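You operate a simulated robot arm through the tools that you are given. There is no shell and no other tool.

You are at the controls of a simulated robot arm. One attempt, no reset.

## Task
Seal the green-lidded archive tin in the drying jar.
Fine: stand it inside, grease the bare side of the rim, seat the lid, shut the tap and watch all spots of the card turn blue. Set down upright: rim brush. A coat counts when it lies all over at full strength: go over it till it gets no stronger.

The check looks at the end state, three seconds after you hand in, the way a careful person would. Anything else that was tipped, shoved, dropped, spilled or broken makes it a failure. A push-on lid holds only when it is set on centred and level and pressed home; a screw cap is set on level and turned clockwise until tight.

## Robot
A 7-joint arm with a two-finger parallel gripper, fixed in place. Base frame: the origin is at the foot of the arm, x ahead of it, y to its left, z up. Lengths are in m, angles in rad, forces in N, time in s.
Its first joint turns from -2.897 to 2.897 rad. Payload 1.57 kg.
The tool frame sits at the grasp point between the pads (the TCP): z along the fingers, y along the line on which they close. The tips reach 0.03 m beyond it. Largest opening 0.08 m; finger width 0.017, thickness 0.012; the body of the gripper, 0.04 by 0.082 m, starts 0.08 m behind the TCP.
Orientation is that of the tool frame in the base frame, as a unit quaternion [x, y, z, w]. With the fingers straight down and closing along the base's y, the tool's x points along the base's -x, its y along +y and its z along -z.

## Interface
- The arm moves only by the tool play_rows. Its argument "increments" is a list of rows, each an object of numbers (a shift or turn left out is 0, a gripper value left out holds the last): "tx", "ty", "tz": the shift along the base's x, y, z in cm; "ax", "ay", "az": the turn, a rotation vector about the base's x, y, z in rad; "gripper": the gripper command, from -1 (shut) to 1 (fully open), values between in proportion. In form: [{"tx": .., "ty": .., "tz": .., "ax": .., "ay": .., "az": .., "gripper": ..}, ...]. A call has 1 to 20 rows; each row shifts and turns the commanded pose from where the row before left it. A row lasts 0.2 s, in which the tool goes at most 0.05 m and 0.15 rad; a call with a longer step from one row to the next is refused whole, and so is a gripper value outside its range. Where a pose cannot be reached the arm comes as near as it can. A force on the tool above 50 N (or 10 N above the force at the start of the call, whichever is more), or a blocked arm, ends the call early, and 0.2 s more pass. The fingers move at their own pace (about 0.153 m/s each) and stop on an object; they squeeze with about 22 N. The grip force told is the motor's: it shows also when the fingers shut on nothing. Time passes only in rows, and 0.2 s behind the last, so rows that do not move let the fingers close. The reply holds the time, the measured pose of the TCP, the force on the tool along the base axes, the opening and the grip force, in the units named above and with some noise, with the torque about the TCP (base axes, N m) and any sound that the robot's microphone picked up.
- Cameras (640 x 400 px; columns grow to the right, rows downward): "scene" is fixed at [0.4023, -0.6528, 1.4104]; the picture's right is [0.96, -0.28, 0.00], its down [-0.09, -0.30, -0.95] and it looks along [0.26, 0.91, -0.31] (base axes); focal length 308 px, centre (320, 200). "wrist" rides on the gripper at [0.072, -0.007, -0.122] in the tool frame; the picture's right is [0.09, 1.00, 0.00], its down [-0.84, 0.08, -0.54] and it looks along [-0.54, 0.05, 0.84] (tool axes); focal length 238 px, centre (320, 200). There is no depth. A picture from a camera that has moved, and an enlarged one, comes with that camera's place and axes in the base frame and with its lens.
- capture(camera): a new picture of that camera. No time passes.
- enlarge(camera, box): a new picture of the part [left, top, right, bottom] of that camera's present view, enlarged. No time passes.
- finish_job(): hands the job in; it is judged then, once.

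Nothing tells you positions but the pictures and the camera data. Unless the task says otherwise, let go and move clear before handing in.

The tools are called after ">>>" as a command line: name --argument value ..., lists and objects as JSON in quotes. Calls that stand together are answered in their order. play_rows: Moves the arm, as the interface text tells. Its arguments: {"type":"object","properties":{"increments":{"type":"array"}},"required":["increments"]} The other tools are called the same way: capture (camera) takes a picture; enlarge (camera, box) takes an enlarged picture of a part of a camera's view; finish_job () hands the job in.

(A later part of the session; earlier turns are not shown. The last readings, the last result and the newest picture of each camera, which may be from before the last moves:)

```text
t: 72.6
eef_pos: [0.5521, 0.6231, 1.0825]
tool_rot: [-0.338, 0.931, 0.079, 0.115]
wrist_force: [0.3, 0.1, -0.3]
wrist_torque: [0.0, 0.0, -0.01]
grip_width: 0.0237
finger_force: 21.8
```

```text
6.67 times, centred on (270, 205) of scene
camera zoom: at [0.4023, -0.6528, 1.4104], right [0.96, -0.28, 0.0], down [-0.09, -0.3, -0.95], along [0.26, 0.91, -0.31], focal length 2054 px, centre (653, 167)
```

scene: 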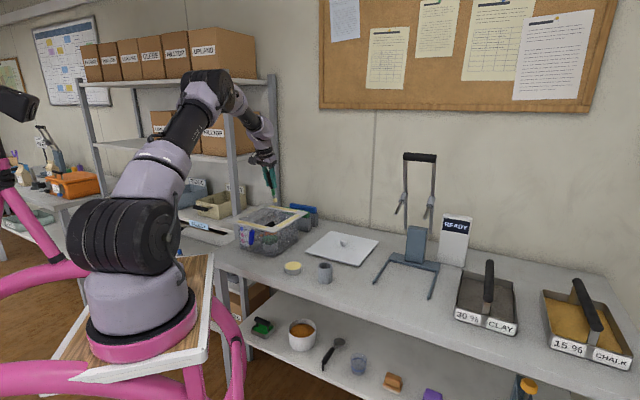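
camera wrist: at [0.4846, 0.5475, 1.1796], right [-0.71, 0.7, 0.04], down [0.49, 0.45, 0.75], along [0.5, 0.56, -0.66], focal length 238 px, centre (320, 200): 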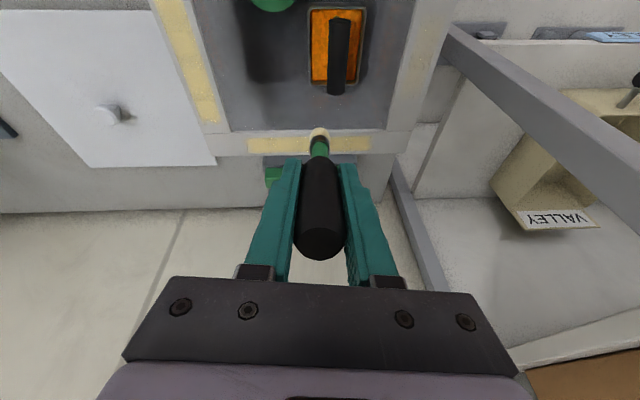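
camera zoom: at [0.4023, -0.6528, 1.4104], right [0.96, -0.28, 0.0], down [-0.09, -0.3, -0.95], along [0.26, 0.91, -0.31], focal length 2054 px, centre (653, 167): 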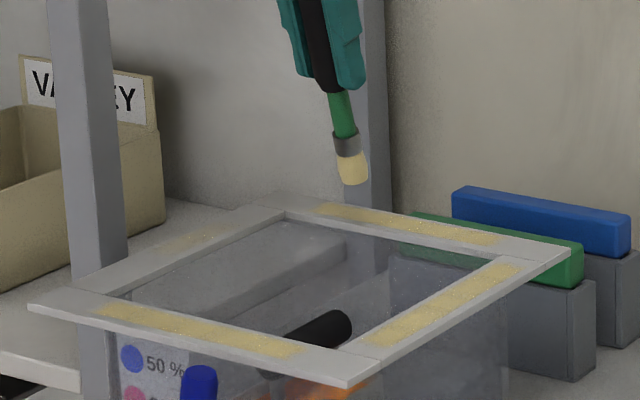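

The brush is still loaded and a faint first trace shows on the strip. I'm moving the tilted brush over the strip's middle and feeling for contact.

>>> play_rows --increments '[{"tx": -2.8, "ty": 0.55}, {"tx": -2.8, "ty": 0.55}, {"tx": -2.8, "ty": 0.55}, {"tx": -2.77, "ty": 0.55}, {"tz": -1.5}, {"tz": -1.2}, {}]'

>>> enlarge --camera "scene" --box '[225, 185, 305, 235]'

>>> capture --camera "wrist"

```text
t: 74.2
eef_pos: [0.4383, 0.6457, 1.0554]
tool_rot: [-0.339, 0.93, 0.079, 0.116]
wrist_force: [-0.1, -0.7, -0.9]
wrist_torque: [-0.01, 0.0, 0.01]
grip_width: 0.0236
finger_force: 21.9
```

```text
8.00 times, centred on (265, 210) of scene
camera zoom: at [0.4023, -0.6528, 1.4104], right [0.96, -0.28, 0.0], down [-0.09, -0.3, -0.95], along [0.26, 0.91, -0.31], focal length 2465 px, centre (760, 120)
```

zoom: 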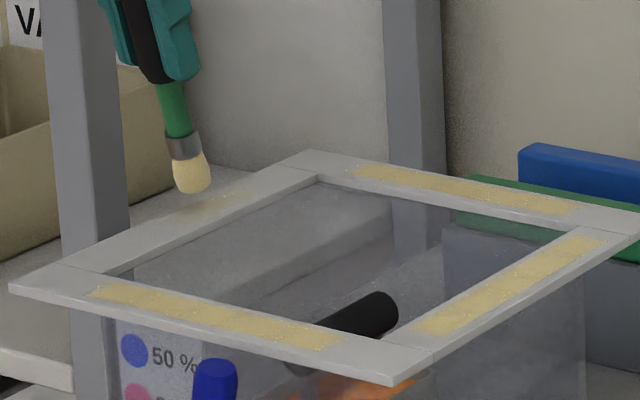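

```text
taken
camera wrist: at [0.372, 0.5696, 1.1532], right [-0.72, 0.7, 0.04], down [0.48, 0.45, 0.75], along [0.5, 0.56, -0.66], focal length 238 px, centre (320, 200)
```

wrist: 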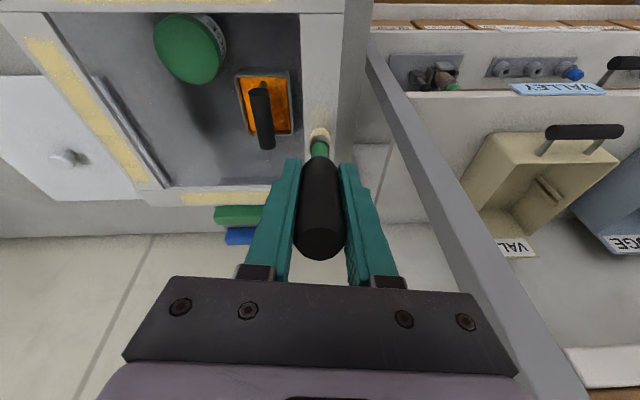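

>>> play_rows --increments '[{"tz": -0.6}, {"tz": -0.5}, {}]'

>>> play_rows --increments '[{"tz": -0.2}, {}]'

>>> play_rows --increments '[{"tz": -0.15}, {}]'

>>> enlarge --camera "scene" --box '[230, 195, 290, 235]'

>>> enlarge --camera "wrist" --box '[240, 0, 400, 200]'

```text
t: 75.0
eef_pos: [0.4401, 0.6443, 1.0448]
tool_rot: [-0.339, 0.93, 0.079, 0.115]
wrist_force: [-0.8, 0.1, -0.8]
wrist_torque: [0.01, 0.0, -0.02]
grip_width: 0.0235
finger_force: 22.1
```

```text
t: 75.6
eef_pos: [0.4412, 0.6448, 1.0431]
tool_rot: [-0.339, 0.93, 0.079, 0.115]
wrist_force: [-0.6, 0.4, -1.3]
wrist_torque: [0.02, 0.01, 0.03]
grip_width: 0.0237
finger_force: 22.0
```

```text
t: 76.2
eef_pos: [0.4412, 0.6451, 1.0415]
tool_rot: [-0.339, 0.931, 0.079, 0.115]
wrist_force: [-0.3, 0.0, -1.0]
wrist_torque: [0.0, 0.0, 0.01]
grip_width: 0.0236
finger_force: 22.1
```

```text
10.00 times, centred on (260, 215) of scene
camera zoom: at [0.4023, -0.6528, 1.4104], right [0.96, -0.28, 0.0], down [-0.09, -0.3, -0.95], along [0.26, 0.91, -0.31], focal length 3082 px, centre (920, 50)
```

zoom: 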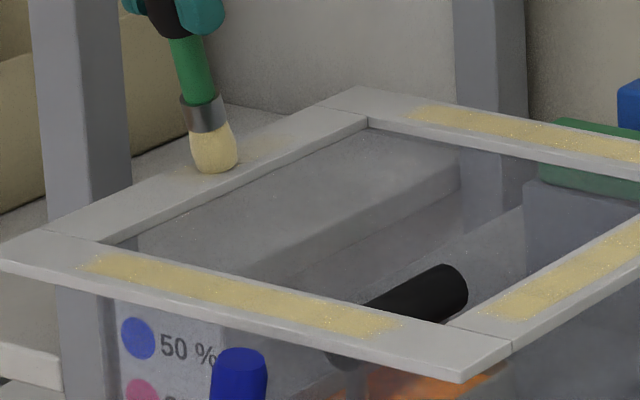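

```text
2.00 times, centred on (320, 100) of wrist
camera zoom: at [0.3727, 0.5691, 1.1384], right [-0.71, 0.7, 0.04], down [0.48, 0.45, 0.75], along [0.5, 0.56, -0.66], focal length 477 px, centre (320, 400)
```

zoom: 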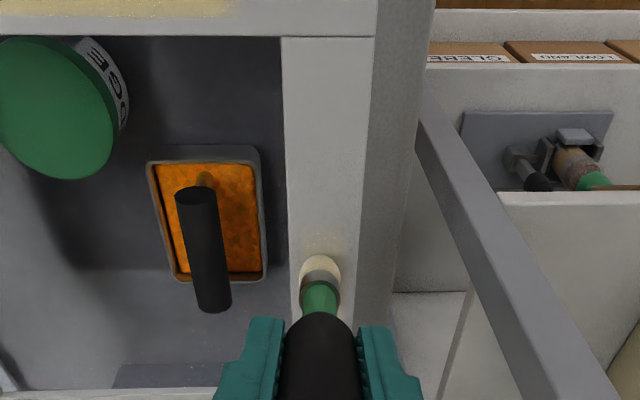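

The tip is centred on the strip, about to touch. I'm lowering until light contact.

>>> play_rows --increments '[{"tz": -0.1}, {}]'

>>> play_rows --increments '[{"tz": -0.1}, {}]'

>>> play_rows --increments '[{"tz": -0.1}, {}]'

```text
t: 76.8
eef_pos: [0.4403, 0.6448, 1.04]
tool_rot: [-0.339, 0.93, 0.079, 0.115]
wrist_force: [-1.1, 0.1, 2.8]
wrist_torque: [0.01, 0.04, -0.02]
grip_width: 0.0238
finger_force: 22.2
```

```text
t: 77.4
eef_pos: [0.4402, 0.6462, 1.0409]
tool_rot: [-0.34, 0.93, 0.08, 0.115]
wrist_force: [1.9, -0.7, 8.5]
wrist_torque: [0.11, -0.3, -0.06]
grip_width: 0.0236
finger_force: 22.6
```

```text
t: 78.0
eef_pos: [0.4388, 0.6452, 1.0401]
tool_rot: [-0.34, 0.93, 0.081, 0.116]
wrist_force: [1.9, -1.0, 20.0]
wrist_torque: [0.26, -0.35, -0.03]
grip_width: 0.0236
finger_force: 21.5
```

Contact is firm, so I'm easing to about 5 N and stroking toward the far end.

>>> play_rows --increments '[{"tz": 0.15}, {"tx": 0.67, "ty": 0.66}, {"tx": 0.67, "ty": 0.66}, {"tx": 0.67, "ty": 0.66}, {"tx": 0.67, "ty": 0.66}]'

>>> enlarge --camera "wrist" --box '[240, 0, 400, 200]'

>>> enlarge --camera "scene" --box '[230, 195, 290, 235]'

```text
t: 79.2
eef_pos: [0.4669, 0.6721, 1.0387]
tool_rot: [-0.339, 0.93, 0.08, 0.116]
wrist_force: [-5.7, -4.7, 22.3]
wrist_torque: [-0.13, 0.3, 0.04]
grip_width: 0.0234
finger_force: 22.0
```

```text
2.00 times, centred on (320, 100) of wrist
camera zoom: at [0.3997, 0.5957, 1.1373], right [-0.72, 0.7, 0.04], down [0.48, 0.45, 0.75], along [0.5, 0.56, -0.66], focal length 477 px, centre (320, 400)
```

zoom: 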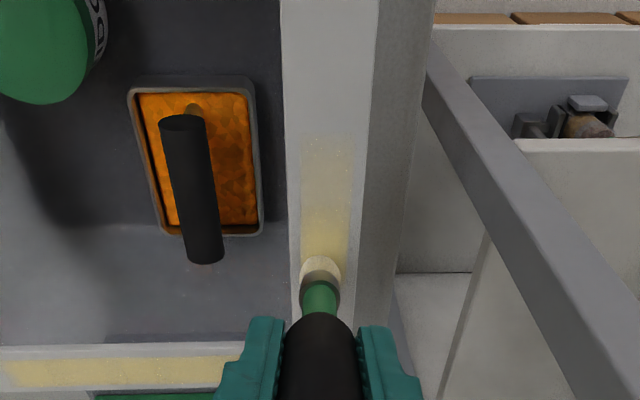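

```text
10.00 times, centred on (260, 215) of scene
camera zoom: at [0.4023, -0.6528, 1.4104], right [0.96, -0.28, 0.0], down [-0.09, -0.3, -0.95], along [0.26, 0.91, -0.31], focal length 3082 px, centre (920, 50)
```

zoom: 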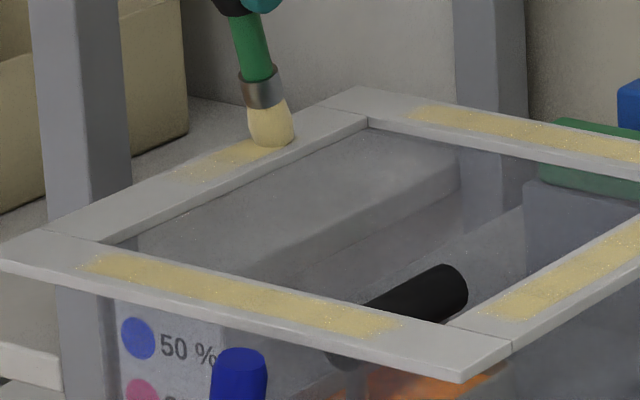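

The coat is going down nicely in a band like the other sides. Force crept up to 22 N, so I'm easing up 1 mm and continuing to the far end.

>>> play_rows --increments '[{"tz": 0.15}, {"tx": 0.6, "ty": 0.6}, {"tx": 0.6, "ty": 0.6}]'

>>> play_rows --increments '[{"tx": 0.6, "ty": 0.6}, {"tx": 0.6, "ty": 0.6}]'

>>> enlarge --camera "wrist" --box '[240, 0, 400, 200]'

>>> enlarge --camera "scene" --box '[230, 195, 290, 235]'

```text
t: 80.0
eef_pos: [0.4803, 0.6825, 1.0393]
tool_rot: [-0.339, 0.931, 0.078, 0.115]
wrist_force: [-2.8, -2.5, 10.4]
wrist_torque: [-0.06, 0.13, 0.05]
grip_width: 0.0238
finger_force: 21.9
```

```text
t: 80.6
eef_pos: [0.4918, 0.6956, 1.04]
tool_rot: [-0.34, 0.93, 0.08, 0.115]
wrist_force: [-1.9, -1.7, 6.0]
wrist_torque: [-0.01, 0.16, 0.03]
grip_width: 0.0235
finger_force: 22.5
```

```text
2.00 times, centred on (320, 100) of wrist
camera zoom: at [0.4234, 0.6197, 1.1377], right [-0.72, 0.7, 0.04], down [0.48, 0.45, 0.75], along [0.5, 0.56, -0.66], focal length 477 px, centre (320, 400)
```

zoom: 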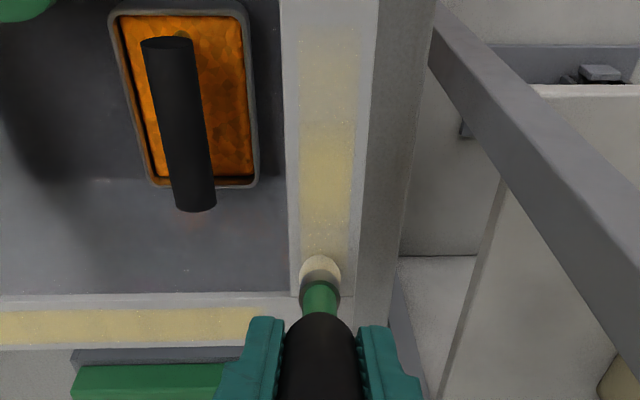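

```text
10.00 times, centred on (260, 215) of scene
camera zoom: at [0.4023, -0.6528, 1.4104], right [0.96, -0.28, 0.0], down [-0.09, -0.3, -0.95], along [0.26, 0.91, -0.31], focal length 3082 px, centre (920, 50)
```

zoom: 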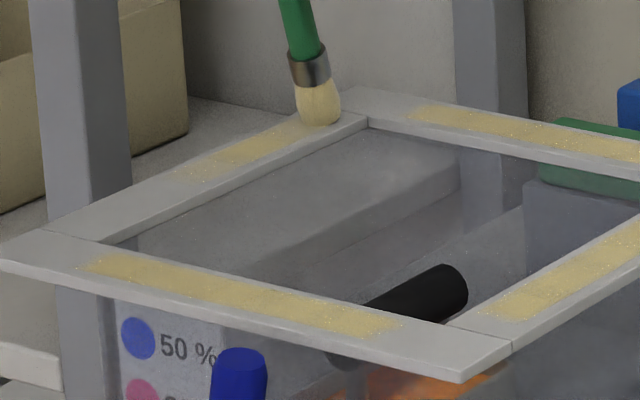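

The band reaches near the far seam. One more cm, then I'm stroking back toward the near-left end with moderate pressure.

>>> play_rows --increments '[{"tx": 0.64, "ty": 0.63, "tz": -0.05}, {"tz": -0.05}, {"tx": -0.72, "ty": -0.71}, {"tx": -0.72, "ty": -0.71}, {"tx": -0.72, "ty": -0.71}, {"tx": -0.72, "ty": -0.71}]'

>>> play_rows --increments '[{"tx": -0.72, "ty": -0.71}, {"tx": -0.72, "ty": -0.71}, {"tx": -0.72, "ty": -0.71}, {"tx": -0.72, "ty": -0.71}]'

>>> enlarge --camera "scene" --box '[230, 195, 290, 235]'

>>> enlarge --camera "wrist" --box '[240, 0, 400, 200]'

```text
t: 82.0
eef_pos: [0.469, 0.673, 1.0396]
tool_rot: [-0.339, 0.93, 0.08, 0.115]
wrist_force: [1.1, 1.5, 7.8]
wrist_torque: [0.23, -0.28, -0.02]
grip_width: 0.0235
finger_force: 22.1
```

```text
t: 83.0
eef_pos: [0.441, 0.6437, 1.04]
tool_rot: [-0.339, 0.93, 0.079, 0.115]
wrist_force: [1.6, 1.6, 5.9]
wrist_torque: [0.19, -0.21, 0.01]
grip_width: 0.0238
finger_force: 22.4
```

```text
10.00 times, centred on (260, 215) of scene
camera zoom: at [0.4023, -0.6528, 1.4104], right [0.96, -0.28, 0.0], down [-0.09, -0.3, -0.95], along [0.26, 0.91, -0.31], focal length 3082 px, centre (920, 50)
```

zoom: 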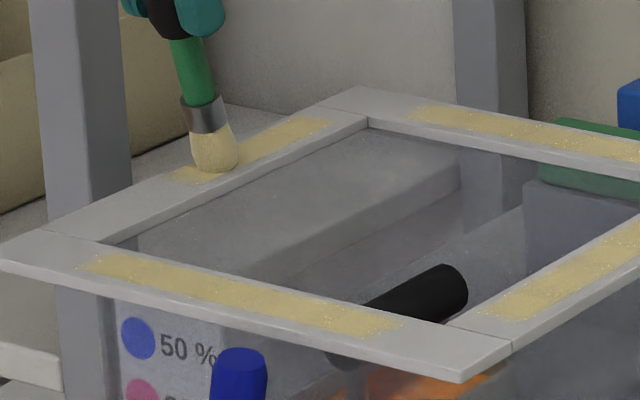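

```text
2.00 times, centred on (320, 100) of wrist
camera zoom: at [0.3727, 0.569, 1.1376], right [-0.71, 0.7, 0.04], down [0.49, 0.45, 0.75], along [0.5, 0.56, -0.66], focal length 477 px, centre (320, 400)
```

zoom: 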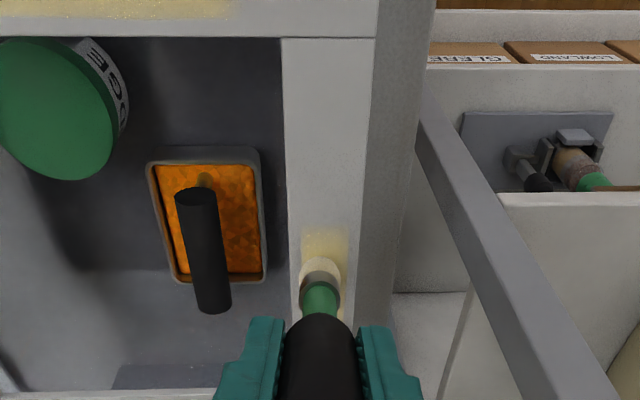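

The far half looks well covered. I'm continuing to the near-left end.

>>> play_rows --increments '[{"tx": -0.72, "ty": -0.71}, {"tx": -0.72, "ty": -0.71}, {"tx": -0.72, "ty": -0.71}, {"tx": -0.72, "ty": -0.71}]'

>>> play_rows --increments '[{"tx": -0.72, "ty": -0.71}, {"tx": -0.72, "ty": -0.71}, {"tx": -0.72, "ty": -0.71}, {"tx": -0.6, "ty": -0.6}]'

>>> enlarge --camera "scene" --box '[220, 190, 290, 240]'

>>> enlarge --camera "wrist" --box '[240, 0, 400, 200]'

```text
t: 84.0
eef_pos: [0.4114, 0.6169, 1.0386]
tool_rot: [-0.339, 0.93, 0.079, 0.116]
wrist_force: [2.8, 1.7, 11.3]
wrist_torque: [0.39, -0.29, -0.01]
grip_width: 0.0234
finger_force: 22.0
```

```text
t: 85.0
eef_pos: [0.3826, 0.5884, 1.039]
tool_rot: [-0.34, 0.93, 0.08, 0.115]
wrist_force: [0.8, 1.1, 10.7]
wrist_torque: [0.34, -0.35, 0.02]
grip_width: 0.0237
finger_force: 22.1
```

```text
8.00 times, centred on (255, 215) of scene
camera zoom: at [0.4023, -0.6528, 1.4104], right [0.96, -0.28, 0.0], down [-0.09, -0.3, -0.95], along [0.26, 0.91, -0.31], focal length 2465 px, centre (840, 80)
```

zoom: 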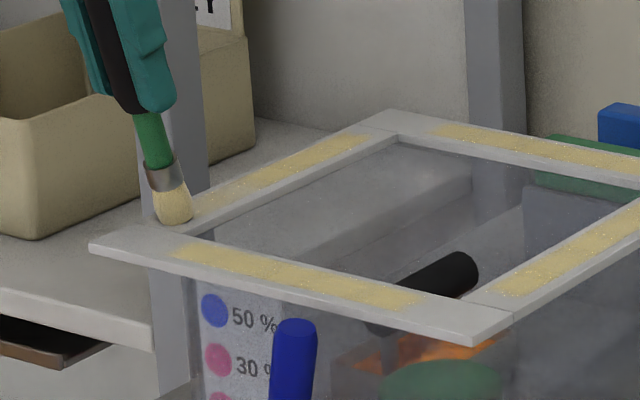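

```text
2.00 times, centred on (320, 100) of wrist
camera zoom: at [0.3156, 0.513, 1.1373], right [-0.71, 0.7, 0.04], down [0.49, 0.45, 0.75], along [0.5, 0.56, -0.66], focal length 477 px, centre (320, 400)
```

zoom: 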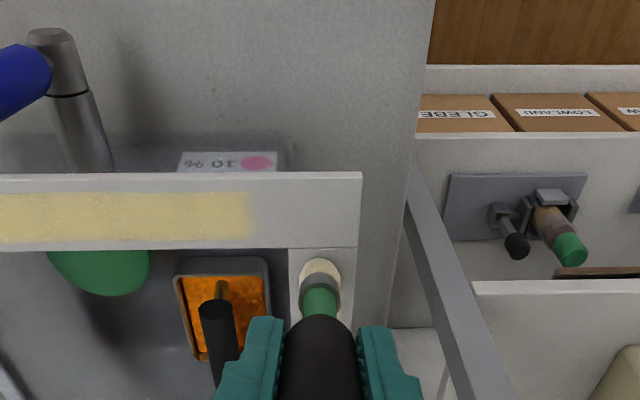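

The near end is reached. I'm going back over the full length for a second pass.

>>> play_rows --increments '[{"tx": 0.72, "ty": 0.71}, {"tx": 0.72, "ty": 0.71}, {"tx": 0.72, "ty": 0.71}, {"tx": 0.72, "ty": 0.71}, {"tx": 0.72, "ty": 0.71}, {"tx": 0.72, "ty": 0.71}, {"tx": 0.72, "ty": 0.71}, {"tx": 0.72, "ty": 0.71}]'

>>> play_rows --increments '[{"tx": 0.72, "ty": 0.71, "tz": 0.03}, {"tx": 0.72, "ty": 0.71, "tz": 0.02}, {"tx": 0.72, "ty": 0.71, "tz": 0.02}, {"tx": 0.72, "ty": 0.71, "tz": 0.02}, {"tx": 0.72, "ty": 0.71}, {"tx": 0.72, "ty": 0.71}, {"tx": 0.72, "ty": 0.71}, {"tx": 0.65, "ty": 0.64}]'

>>> enlarge --camera "scene" --box '[220, 190, 290, 240]'

>>> enlarge --camera "wrist" --box '[240, 0, 400, 200]'

```text
t: 86.8
eef_pos: [0.4421, 0.647, 1.0399]
tool_rot: [-0.34, 0.93, 0.079, 0.115]
wrist_force: [-0.5, -1.4, 6.2]
wrist_torque: [0.01, 0.06, 0.03]
grip_width: 0.0235
finger_force: 22.1
```

```text
t: 88.6
eef_pos: [0.4973, 0.7035, 1.0408]
tool_rot: [-0.339, 0.931, 0.079, 0.114]
wrist_force: [0.9, 0.0, -0.7]
wrist_torque: [0.02, 0.02, -0.04]
grip_width: 0.0234
finger_force: 22.1
```

```text
8.00 times, centred on (255, 215) of scene
camera zoom: at [0.4023, -0.6528, 1.4104], right [0.96, -0.28, 0.0], down [-0.09, -0.3, -0.95], along [0.26, 0.91, -0.31], focal length 2465 px, centre (840, 80)
```

zoom: 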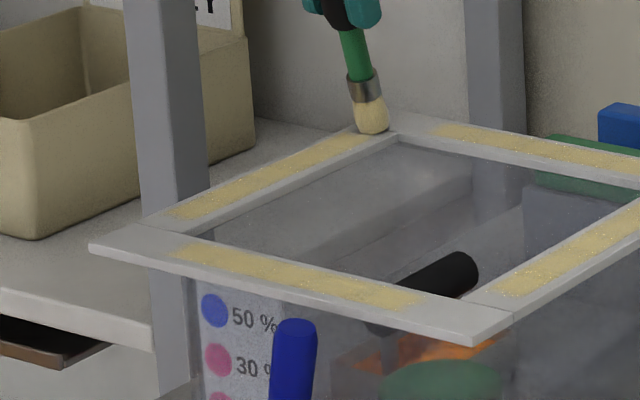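

```text
2.00 times, centred on (320, 100) of wrist
camera zoom: at [0.4306, 0.627, 1.1382], right [-0.71, 0.7, 0.04], down [0.48, 0.45, 0.75], along [0.5, 0.56, -0.66], focal length 477 px, centre (320, 400)
```

zoom: 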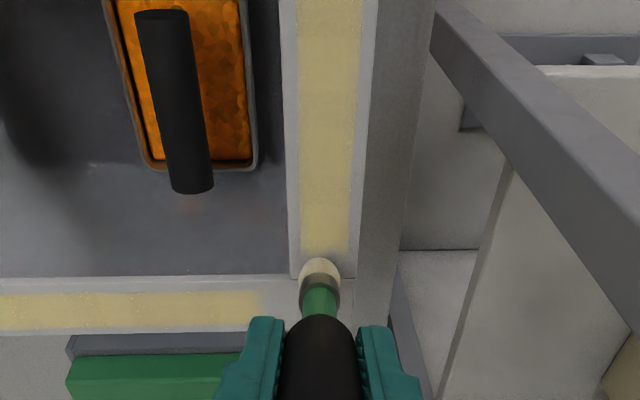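

The full length now shows the coat. Another pass back with slightly more pressure at this end.

>>> play_rows --increments '[{"tz": -0.1}, {"tx": -0.72, "ty": -0.71}, {"tx": -0.72, "ty": -0.71}, {"tx": -0.72, "ty": -0.71}, {"tx": -0.72, "ty": -0.71}, {"tx": -0.72, "ty": -0.71}, {"tx": -0.72, "ty": -0.71}, {"tx": -0.72, "ty": -0.71}, {"tx": -0.72, "ty": -0.71}]'

>>> play_rows --increments '[{"tx": -0.72, "ty": -0.71}, {"tx": -0.72, "ty": -0.71}, {"tx": -0.72, "ty": -0.71}, {"tx": -0.72, "ty": -0.71}, {"tx": -0.72, "ty": -0.71}, {"tx": -0.72, "ty": -0.71}, {"tx": -0.72, "ty": -0.71}, {"tx": -0.65, "ty": -0.64}]'

>>> enlarge --camera "scene" --box '[220, 190, 290, 240]'

>>> enlarge --camera "wrist" --box '[240, 0, 400, 200]'

```text
t: 90.6
eef_pos: [0.4406, 0.6457, 1.0387]
tool_rot: [-0.339, 0.93, 0.079, 0.115]
wrist_force: [-0.2, 1.2, 4.5]
wrist_torque: [0.16, -0.18, -0.02]
grip_width: 0.0236
finger_force: 22.0
```

```text
t: 92.4
eef_pos: [0.3837, 0.5896, 1.0396]
tool_rot: [-0.339, 0.93, 0.079, 0.115]
wrist_force: [0.2, 0.1, 7.6]
wrist_torque: [0.28, -0.19, 0.01]
grip_width: 0.0238
finger_force: 21.9
```

```text
8.00 times, centred on (255, 215) of scene
camera zoom: at [0.4023, -0.6528, 1.4104], right [0.96, -0.28, 0.0], down [-0.09, -0.3, -0.95], along [0.26, 0.91, -0.31], focal length 2465 px, centre (840, 80)
```

zoom: 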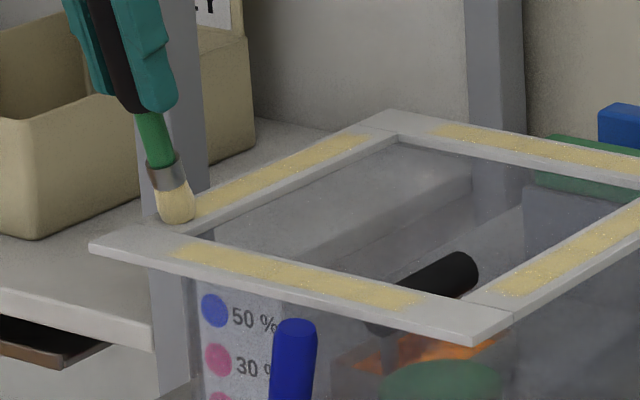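

```text
2.00 times, centred on (320, 100) of wrist
camera zoom: at [0.3164, 0.5135, 1.1371], right [-0.71, 0.7, 0.04], down [0.49, 0.45, 0.75], along [0.5, 0.56, -0.66], focal length 477 px, centre (320, 400)
```

zoom: 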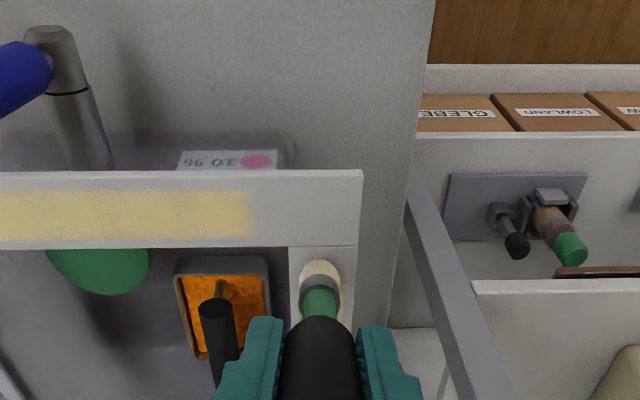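

It looks comparable to the other sides. I'm making one more full there-and-back pass to make sure it's at full strength.

>>> play_rows --increments '[{"tx": 0.72, "ty": 0.71}, {"tx": 0.72, "ty": 0.71}, {"tx": 0.72, "ty": 0.71}, {"tx": 0.72, "ty": 0.71}, {"tx": 0.72, "ty": 0.71}, {"tx": 0.72, "ty": 0.71}, {"tx": 0.72, "ty": 0.71}, {"tx": 0.72, "ty": 0.71}, {"tx": 0.72, "ty": 0.71}, {"tx": 0.72, "ty": 0.71}, {"tx": 0.72, "ty": 0.71}, {"tx": 0.72, "ty": 0.71}, {"tx": 0.72, "ty": 0.71}, {"tx": 0.72, "ty": 0.71}, {"tx": 0.72, "ty": 0.71}, {"tx": 0.65, "ty": 0.64}]'

>>> play_rows --increments '[{"tx": -0.72, "ty": -0.71}, {"tx": -0.72, "ty": -0.71}, {"tx": -0.72, "ty": -0.71}, {"tx": -0.72, "ty": -0.71}, {"tx": -0.72, "ty": -0.71}, {"tx": -0.72, "ty": -0.71}, {"tx": -0.72, "ty": -0.71}, {"tx": -0.72, "ty": -0.71}, {"tx": -0.72, "ty": -0.71}, {"tx": -0.72, "ty": -0.71}, {"tx": -0.72, "ty": -0.71}, {"tx": -0.72, "ty": -0.71}, {"tx": -0.72, "ty": -0.71}, {"tx": -0.72, "ty": -0.71}, {"tx": -0.72, "ty": -0.71}, {"tx": -0.65, "ty": -0.64}]'

>>> play_rows --increments '[{"tz": 1.0}, {"tx": 1.0, "ty": -1.0, "tz": 2.0}, {"tx": 1.0, "ty": -2.0, "tz": 3.0}, {"ty": -3.0, "tz": 2.0}, {}]'

>>> capture --camera "wrist"

>>> enlarge --camera "scene" --box '[225, 195, 315, 245]'

```text
t: 95.8
eef_pos: [0.4979, 0.7024, 1.0392]
tool_rot: [-0.339, 0.93, 0.079, 0.115]
wrist_force: [-0.1, -0.1, 0.3]
wrist_torque: [0.0, 0.01, -0.02]
grip_width: 0.0236
finger_force: 21.9
```

```text
t: 99.2
eef_pos: [0.3834, 0.589, 1.0401]
tool_rot: [-0.338, 0.931, 0.078, 0.115]
wrist_force: [-0.3, -0.8, 1.5]
wrist_torque: [-0.01, 0.05, 0.02]
grip_width: 0.0235
finger_force: 22.6
```

```text
t: 100.4
eef_pos: [0.4031, 0.5291, 1.1192]
tool_rot: [-0.339, 0.931, 0.079, 0.115]
wrist_force: [0.5, -0.6, -1.0]
wrist_torque: [0.0, 0.02, -0.04]
grip_width: 0.0236
finger_force: 21.4
```

```text
taken
camera wrist: at [0.3362, 0.454, 1.2172], right [-0.71, 0.7, 0.04], down [0.48, 0.45, 0.75], along [0.5, 0.56, -0.66], focal length 238 px, centre (320, 200)
```

wrist: 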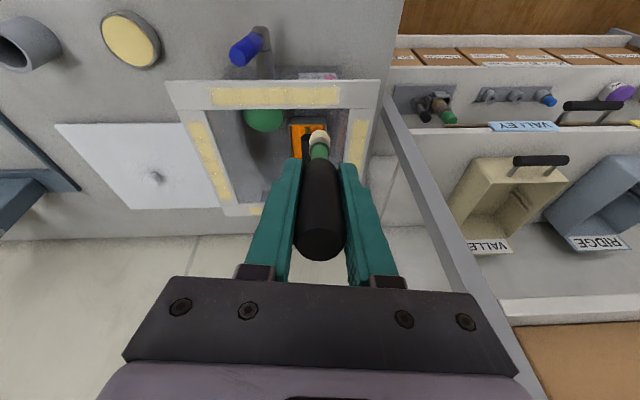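

```text
7.11 times, centred on (270, 220) of scene
camera zoom: at [0.4023, -0.6528, 1.4104], right [0.96, -0.28, 0.0], down [-0.09, -0.3, -0.95], along [0.26, 0.91, -0.31], focal length 2191 px, centre (676, 58)
```

zoom: 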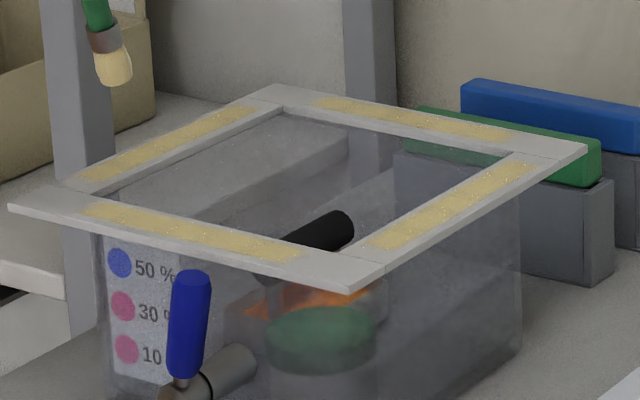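

>>> enlarge --camera "scene" --box '[228, 200, 268, 228]'

>>> enlarge --camera "wrist" --box '[160, 70, 400, 230]'

>>> enlarge --camera "scene" --box '[228, 218, 278, 240]'

```text
14.29 times, centred on (248, 214) of scene
camera zoom: at [0.4023, -0.6528, 1.4104], right [0.96, -0.28, 0.0], down [-0.09, -0.3, -0.95], along [0.26, 0.91, -0.31], focal length 4402 px, centre (1349, 0)
```

zoom: 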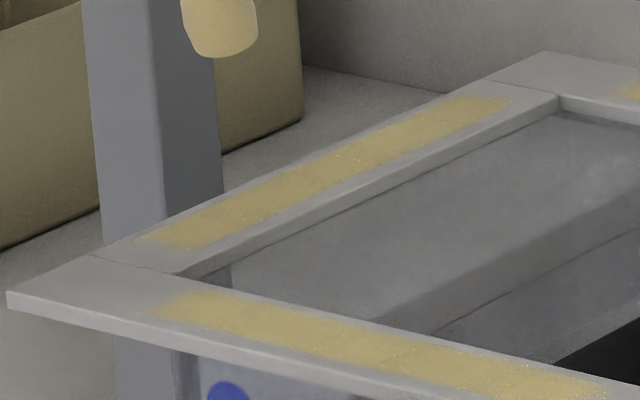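

```text
2.50 times, centred on (280, 150) of wrist
camera zoom: at [0.3362, 0.454, 1.2172], right [-0.71, 0.7, 0.04], down [0.48, 0.45, 0.75], along [0.5, 0.56, -0.66], focal length 596 px, centre (420, 325)
```

zoom: 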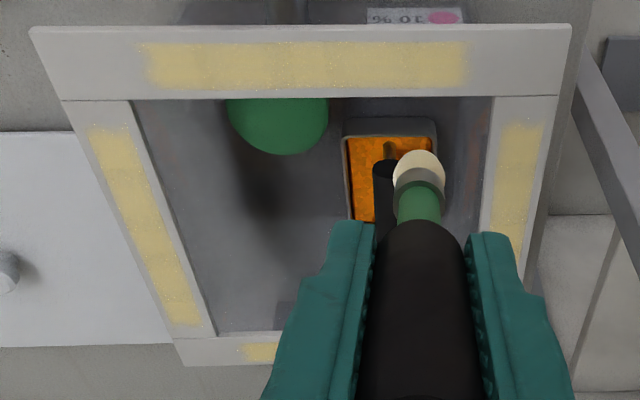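

```text
12.80 times, centred on (253, 229) of scene
camera zoom: at [0.4023, -0.6528, 1.4104], right [0.96, -0.28, 0.0], down [-0.09, -0.3, -0.95], along [0.26, 0.91, -0.31], focal length 3944 px, centre (1178, -171)
```

zoom: 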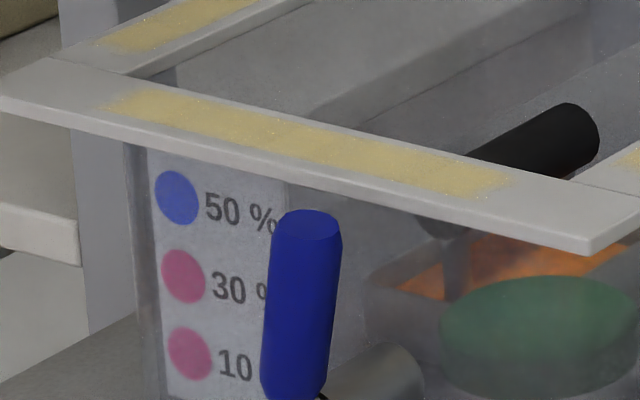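

The fourth side is now evenly coated and matches the others in tone, width and length. Next I'm straightening the tool and taking the brush back to its holder.

>>> play_rows --increments '[{"ax": -0.114, "ay": 0.0814}, {"ax": -0.114, "ay": 0.0814}, {"tx": 2.78, "ty": -2.7, "az": -0.07, "tz": -0.1}, {"tx": 2.78, "ty": -2.7, "az": -0.07, "tz": -0.1}, {"tx": 2.78, "ty": -2.7, "az": -0.07, "tz": -0.1}, {"tx": 2.78, "ty": -2.7, "az": -0.07, "tz": -0.1}, {"tx": 2.78, "ty": -2.7, "az": -0.07, "tz": -0.1}, {"tx": 2.78, "ty": -2.7, "az": -0.07, "tz": -0.1}, {"tx": 2.78, "ty": -2.7, "az": -0.07, "tz": -0.1}, {"tx": 2.78, "ty": -2.7, "az": -0.07, "tz": -0.1}, {"tx": 2.78, "ty": -2.7, "az": -0.07, "tz": -0.1}, {"tx": 2.78, "ty": -2.7, "az": -0.07, "tz": -0.1}, {}]'

>>> capture --camera "wrist"

>>> enlarge --camera "scene" --box '[290, 190, 370, 290]'

```text
t: 103.2
eef_pos: [0.6808, 0.2602, 1.1093]
tool_rot: [0.001, 1.0, 0.001, 0.0]
wrist_force: [0.1, -0.1, 0.3]
wrist_torque: [0.02, 0.01, 0.01]
grip_width: 0.0237
finger_force: 22.6
```

```text
taken
camera wrist: at [0.6103, 0.2547, 1.2321], right [-0.09, 1.0, 0.0], down [0.84, 0.08, 0.54], along [0.54, 0.05, -0.84], focal length 238 px, centre (320, 200)
```

wrist: 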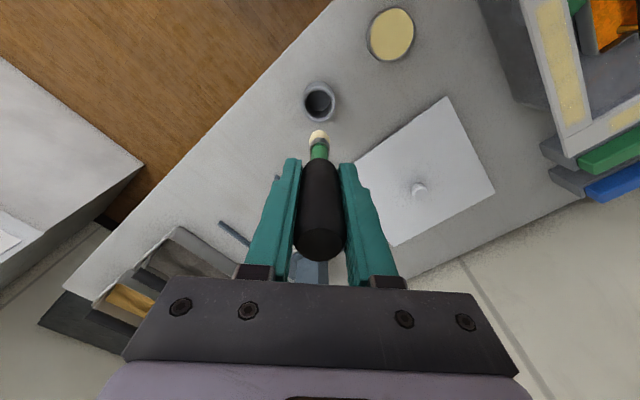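

```text
4.00 times, centred on (330, 240) of scene
camera zoom: at [0.4023, -0.6528, 1.4104], right [0.96, -0.28, 0.0], down [-0.09, -0.3, -0.95], along [0.26, 0.91, -0.31], focal length 1233 px, centre (280, 40)
```

zoom: 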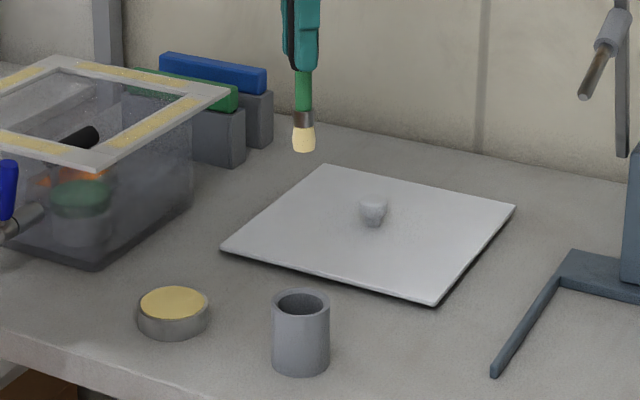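

>>> play_rows --increments '[{"ty": -0.05, "tz": -4.0}, {"tz": -4.0}, {"tz": -4.0}, {}]'

>>> capture --camera "wrist"

>>> enlarge --camera "scene" --box '[300, 230, 350, 290]'

```text
t: 104.2
eef_pos: [0.6831, 0.2607, 0.9905]
tool_rot: [0.0, 1.0, 0.0, 0.001]
wrist_force: [-0.4, 0.3, -0.1]
wrist_torque: [-0.02, 0.02, 0.03]
grip_width: 0.0235
finger_force: 21.5
```

```text
taken
camera wrist: at [0.6121, 0.2556, 1.1132], right [-0.09, 1.0, 0.0], down [0.84, 0.08, 0.54], along [0.54, 0.05, -0.84], focal length 238 px, centre (320, 200)
```

wrist: 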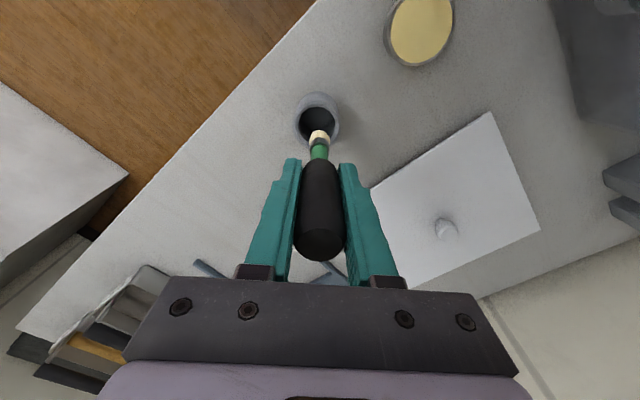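

```text
6.67 times, centred on (325, 260) of scene
camera zoom: at [0.4023, -0.6528, 1.4104], right [0.96, -0.28, 0.0], down [-0.09, -0.3, -0.95], along [0.26, 0.91, -0.31], focal length 2054 px, centre (287, -200)
```

zoom: 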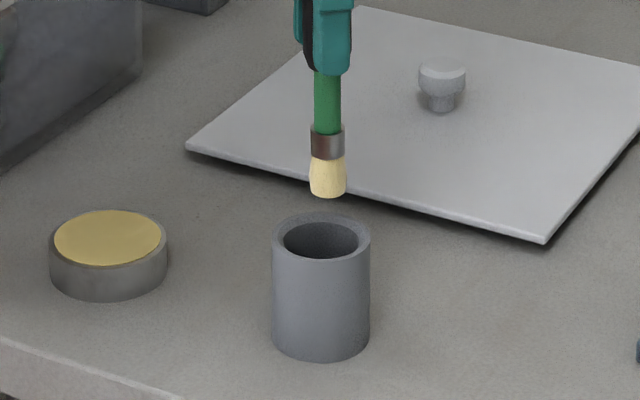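

>>> play_rows --increments '[{"tx": -0.2, "tz": -1.5}, {"tz": -1.5}, {"tz": -1.5}, {"tz": -1.5}, {}]'

>>> enlarge --camera "scene" --box '[300, 230, 350, 290]'

>>> play_rows --increments '[{"tz": -0.8}, {"tz": -0.5}, {}]'

```text
t: 105.4
eef_pos: [0.6802, 0.2599, 0.9304]
tool_rot: [0.0, 1.0, 0.0, -0.001]
wrist_force: [1.3, 0.3, -0.1]
wrist_torque: [-0.01, 0.02, 0.0]
grip_width: 0.0236
finger_force: 22.0
```

```text
6.67 times, centred on (325, 260) of scene
camera zoom: at [0.4023, -0.6528, 1.4104], right [0.96, -0.28, 0.0], down [-0.09, -0.3, -0.95], along [0.26, 0.91, -0.31], focal length 2054 px, centre (287, -200)
```

zoom: 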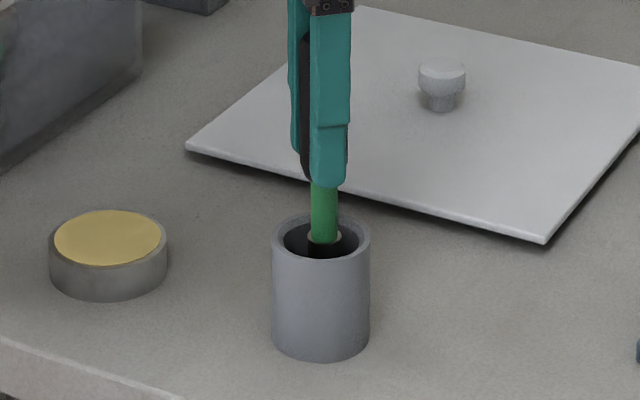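

```text
t: 106.2
eef_pos: [0.6799, 0.2594, 0.9156]
tool_rot: [0.001, 1.0, -0.001, -0.001]
wrist_force: [0.3, -0.3, 0.8]
wrist_torque: [-0.02, 0.0, 0.03]
grip_width: 0.0235
finger_force: 21.8
```

The brush is well inside the holder. I'm lowering gently until it rests on the floor, then releasing.

>>> play_rows --increments '[{"tz": -0.2}, {}]'

>>> play_rows --increments '[{"tz": -0.15}, {}]'

>>> play_rows --increments '[{"tz": -0.15}, {}]'

```text
t: 106.8
eef_pos: [0.6807, 0.2589, 0.9132]
tool_rot: [-0.001, 1.0, 0.0, 0.0]
wrist_force: [-0.1, -0.2, -0.3]
wrist_torque: [-0.03, 0.01, 0.02]
grip_width: 0.0236
finger_force: 22.3
```

```text
t: 107.4
eef_pos: [0.6809, 0.2597, 0.9115]
tool_rot: [0.0, 1.0, 0.0, 0.0]
wrist_force: [-0.2, 0.1, -0.7]
wrist_torque: [0.03, -0.02, 0.01]
grip_width: 0.0238
finger_force: 22.0
```

```text
t: 108.0
eef_pos: [0.6792, 0.2595, 0.9105]
tool_rot: [0.0, 1.0, 0.0, 0.0]
wrist_force: [0.0, -0.7, 8.4]
wrist_torque: [-0.09, 0.08, -0.03]
grip_width: 0.0235
finger_force: 21.9
```

>>> play_rows --increments '[{"tz": 0.05}, {"gripper": -0.36}, {"gripper": -0.3}, {"gripper": 0.0}, {"gripper": 0.4}, {}]'

>>> enlarge --camera "scene" --box '[300, 230, 350, 290]'

>>> capture --camera "wrist"

```text
t: 109.4
eef_pos: [0.6816, 0.2592, 0.9118]
tool_rot: [0.0, 1.0, 0.001, -0.001]
wrist_force: [-0.1, -0.8, 0.3]
wrist_torque: [0.02, 0.01, -0.01]
grip_width: 0.056
finger_force: 0.1
```

```text
6.67 times, centred on (325, 260) of scene
camera zoom: at [0.4023, -0.6528, 1.4104], right [0.96, -0.28, 0.0], down [-0.09, -0.3, -0.95], along [0.26, 0.91, -0.31], focal length 2054 px, centre (287, -200)
```

zoom: 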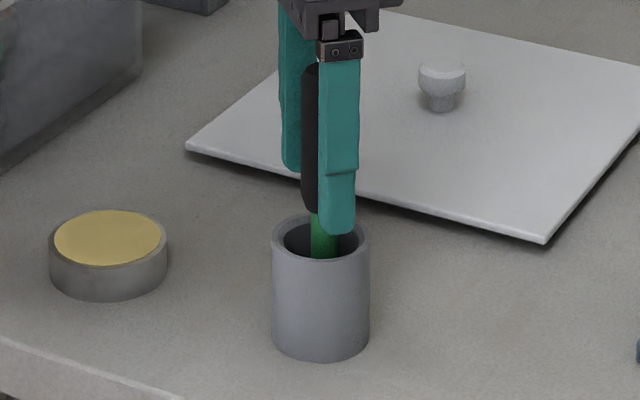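

```text
taken
camera wrist: at [0.6097, 0.2535, 1.0341], right [-0.09, 1.0, 0.0], down [0.84, 0.08, 0.54], along [0.54, 0.05, -0.84], focal length 238 px, centre (320, 200)
```

wrist: 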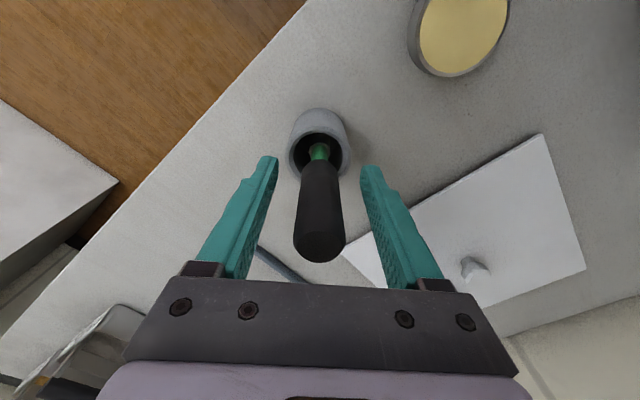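

The brush stands upright in its holder. I'm rising straight up and moving to view the lid plate.

>>> play_rows --increments '[{"tz": 2.0}, {"tz": 4.0}, {"tz": 4.0}, {"tz": 4.0}, {"tx": 0.4, "ty": 3.8}, {"tx": 0.4, "ty": 3.8}, {"tx": 0.4, "ty": 3.8}, {"tx": 0.4, "ty": 3.8}, {"tx": 0.4, "ty": 3.8}, {}]'

>>> capture --camera "wrist"

>>> enlarge --camera "scene" --box '[290, 210, 400, 290]'

```text
t: 111.6
eef_pos: [0.7004, 0.4481, 1.0524]
tool_rot: [0.0, 1.0, 0.0, -0.001]
wrist_force: [-0.7, -0.3, 0.5]
wrist_torque: [-0.03, 0.01, 0.01]
grip_width: 0.056
finger_force: 0.2
```

```text
taken
camera wrist: at [0.6294, 0.4436, 1.1741], right [-0.09, 1.0, 0.0], down [0.84, 0.08, 0.54], along [0.54, 0.05, -0.84], focal length 238 px, centre (320, 200)
```

wrist: 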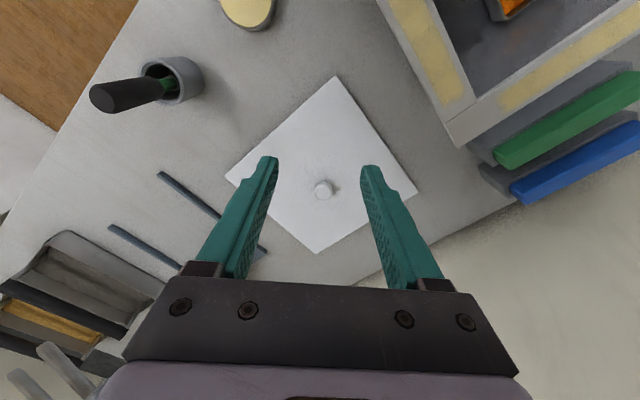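

```text
5.00 times, centred on (345, 250) of scene
camera zoom: at [0.4023, -0.6528, 1.4104], right [0.96, -0.28, 0.0], down [-0.09, -0.3, -0.95], along [0.26, 0.91, -0.31], focal length 1541 px, centre (195, -50)
```

zoom: 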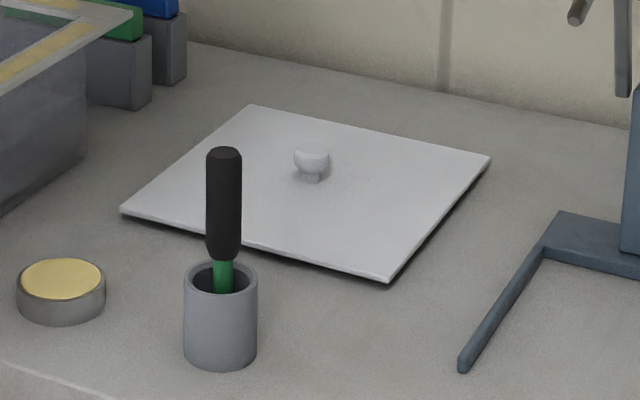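

>>> enlarge --camera "wrist" --box '[210, 60, 430, 260]'

>>> enlarge --camera "scene" --box '[305, 225, 395, 275]'

```text
2.00 times, centred on (320, 160) of wrist
camera zoom: at [0.6294, 0.4436, 1.1741], right [-0.09, 1.0, 0.0], down [0.84, 0.08, 0.54], along [0.54, 0.05, -0.84], focal length 477 px, centre (320, 280)
```

zoom: 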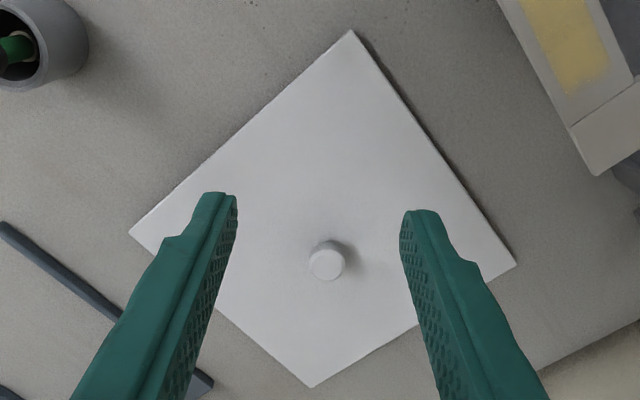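

```text
7.11 times, centred on (350, 250) of scene
camera zoom: at [0.4023, -0.6528, 1.4104], right [0.96, -0.28, 0.0], down [-0.09, -0.3, -0.95], along [0.26, 0.91, -0.31], focal length 2191 px, centre (107, -156)
```

zoom: 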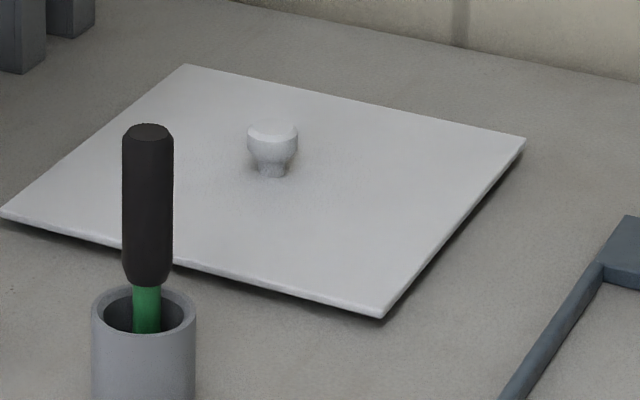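

The lid plate is about 0.24 square, turned 45° like the jar, with its knob near (0.829, 0.468). That's close to the arm's limit for a vertical tool, so I'll yaw about 41° and tilt outward 0.25 rad while approaching. Keeping that orientation through the carry leaves the lid level and aligned.

>>> play_rows --increments '[{"tx": 1.6, "ty": 0.1, "tz": -1.2, "az": 0.144}, {"tx": 1.6, "ty": 0.1, "tz": -1.2, "az": 0.144}, {"tx": 1.6, "ty": 0.1, "tz": -1.2, "az": 0.144}, {"tx": 1.6, "ty": 0.1, "tz": -1.2, "az": 0.144}, {"tx": 1.6, "ty": 0.1, "tz": -1.2, "az": 0.144}, {"ax": 0.0825, "ay": -0.094}, {"ax": 0.0825, "ay": -0.094}, {}]'

>>> capture --camera "wrist"

>>> capture --camera "scene"

```text
t: 113.4
eef_pos: [0.78, 0.454, 0.9908]
tool_rot: [-0.349, 0.929, 0.044, 0.118]
wrist_force: [0.6, -0.4, -0.1]
wrist_torque: [0.01, 0.0, 0.03]
grip_width: 0.0559
finger_force: 0.1
```

```text
taken
camera wrist: at [0.7106, 0.3846, 1.0921], right [-0.72, 0.69, -0.02], down [0.46, 0.5, 0.73], along [0.52, 0.52, -0.68], focal length 238 px, centre (320, 200)
```

wrist: 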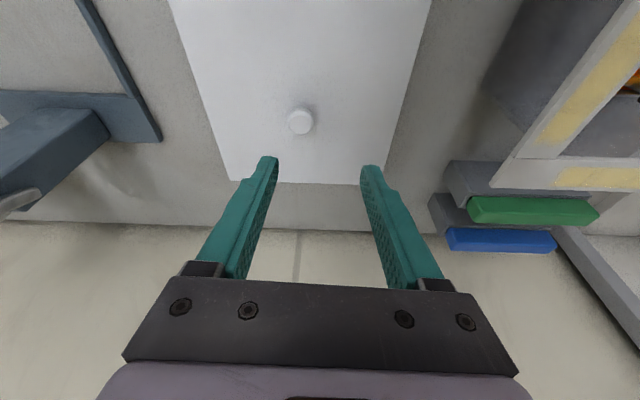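

```text
taken
```

scene: 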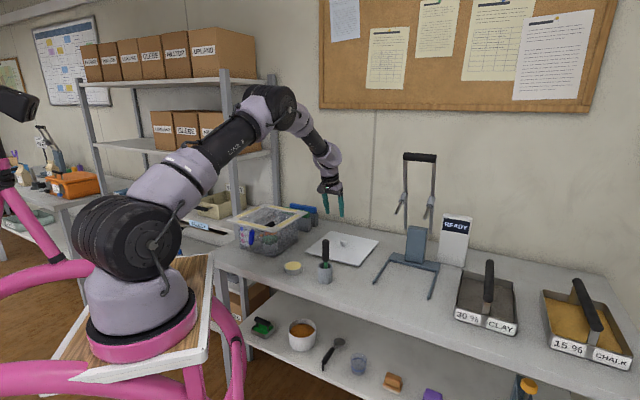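

>>> play_rows --increments '[{"tx": 1.6, "ty": 0.41, "tz": -3.0}, {"tx": 1.6, "ty": 0.41, "tz": -3.0}, {"tx": 1.6, "ty": 0.41, "tz": -2.0}, {}]'

>>> capture --camera "wrist"

>>> enlarge --camera "scene" --box '[310, 200, 390, 270]'

```text
t: 114.4
eef_pos: [0.8286, 0.4677, 0.9123]
tool_rot: [-0.349, 0.929, 0.044, 0.116]
wrist_force: [0.5, 0.0, -0.4]
wrist_torque: [0.01, 0.04, -0.02]
grip_width: 0.0562
finger_force: 0.1
```

```text
taken
camera wrist: at [0.7587, 0.3973, 1.0132], right [-0.72, 0.69, -0.02], down [0.46, 0.5, 0.73], along [0.52, 0.52, -0.68], focal length 238 px, centre (320, 200)
```

wrist: 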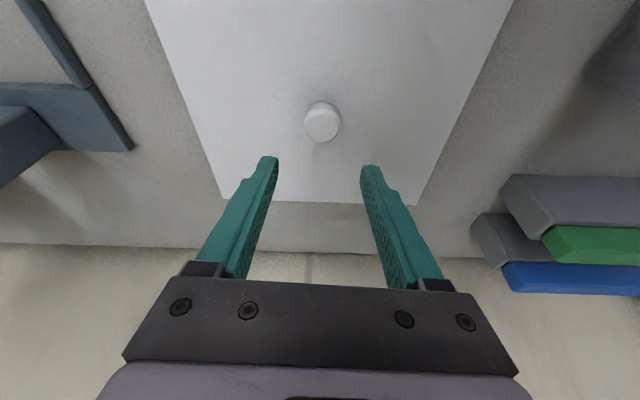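

```text
5.71 times, centred on (350, 235) of scene
camera zoom: at [0.4023, -0.6528, 1.4104], right [0.96, -0.28, 0.0], down [-0.09, -0.3, -0.95], along [0.26, 0.91, -0.31], focal length 1761 px, centre (149, 0)
```

zoom: 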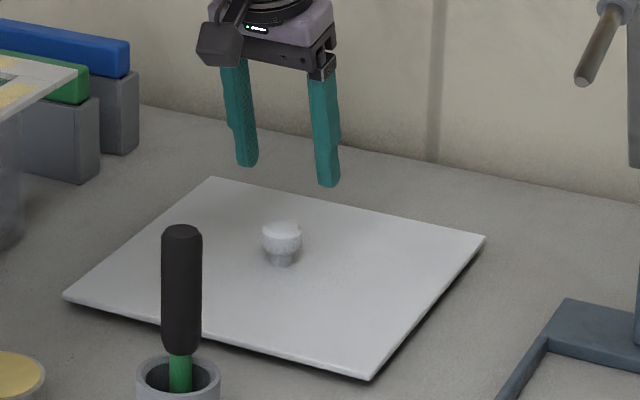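

The knob is centred between the fingers. I'm descending to straddle it.

>>> play_rows --increments '[{"tz": -3.0}, {"tz": -2.0}, {"tz": -1.2}, {}]'

>>> capture --camera "wrist"

>>> enlarge --camera "scene" --box '[325, 215, 375, 260]'

```text
t: 115.4
eef_pos: [0.8261, 0.4661, 0.8497]
tool_rot: [-0.35, 0.928, 0.045, 0.118]
wrist_force: [0.5, 0.4, -0.9]
wrist_torque: [0.0, -0.02, 0.0]
grip_width: 0.0559
finger_force: 0.1
```

```text
taken
camera wrist: at [0.7575, 0.396, 0.9509], right [-0.72, 0.69, -0.02], down [0.46, 0.5, 0.73], along [0.52, 0.52, -0.68], focal length 238 px, centre (320, 200)
```

wrist: 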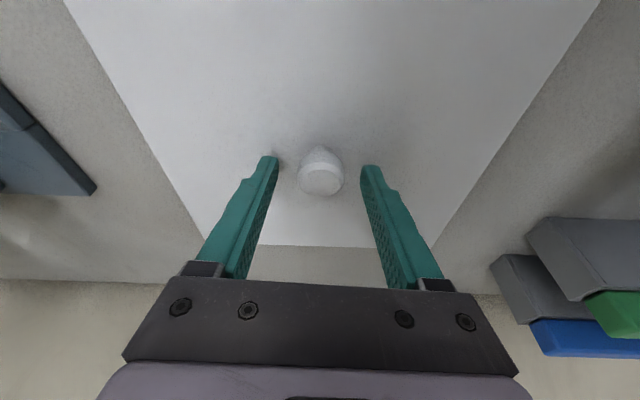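

```text
8.89 times, centred on (350, 238) of scene
camera zoom: at [0.4023, -0.6528, 1.4104], right [0.96, -0.28, 0.0], down [-0.09, -0.3, -0.95], along [0.26, 0.91, -0.31], focal length 2739 px, centre (53, -133)
```

zoom: 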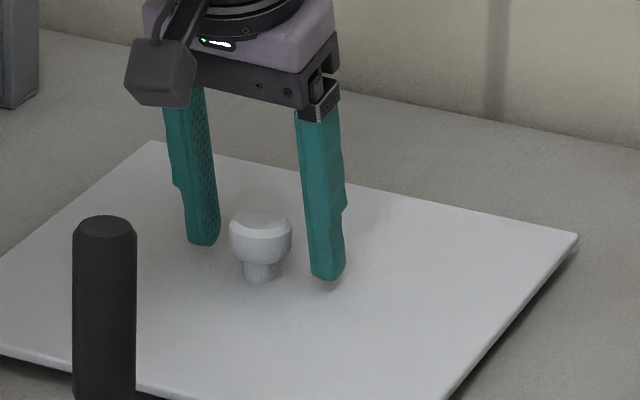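

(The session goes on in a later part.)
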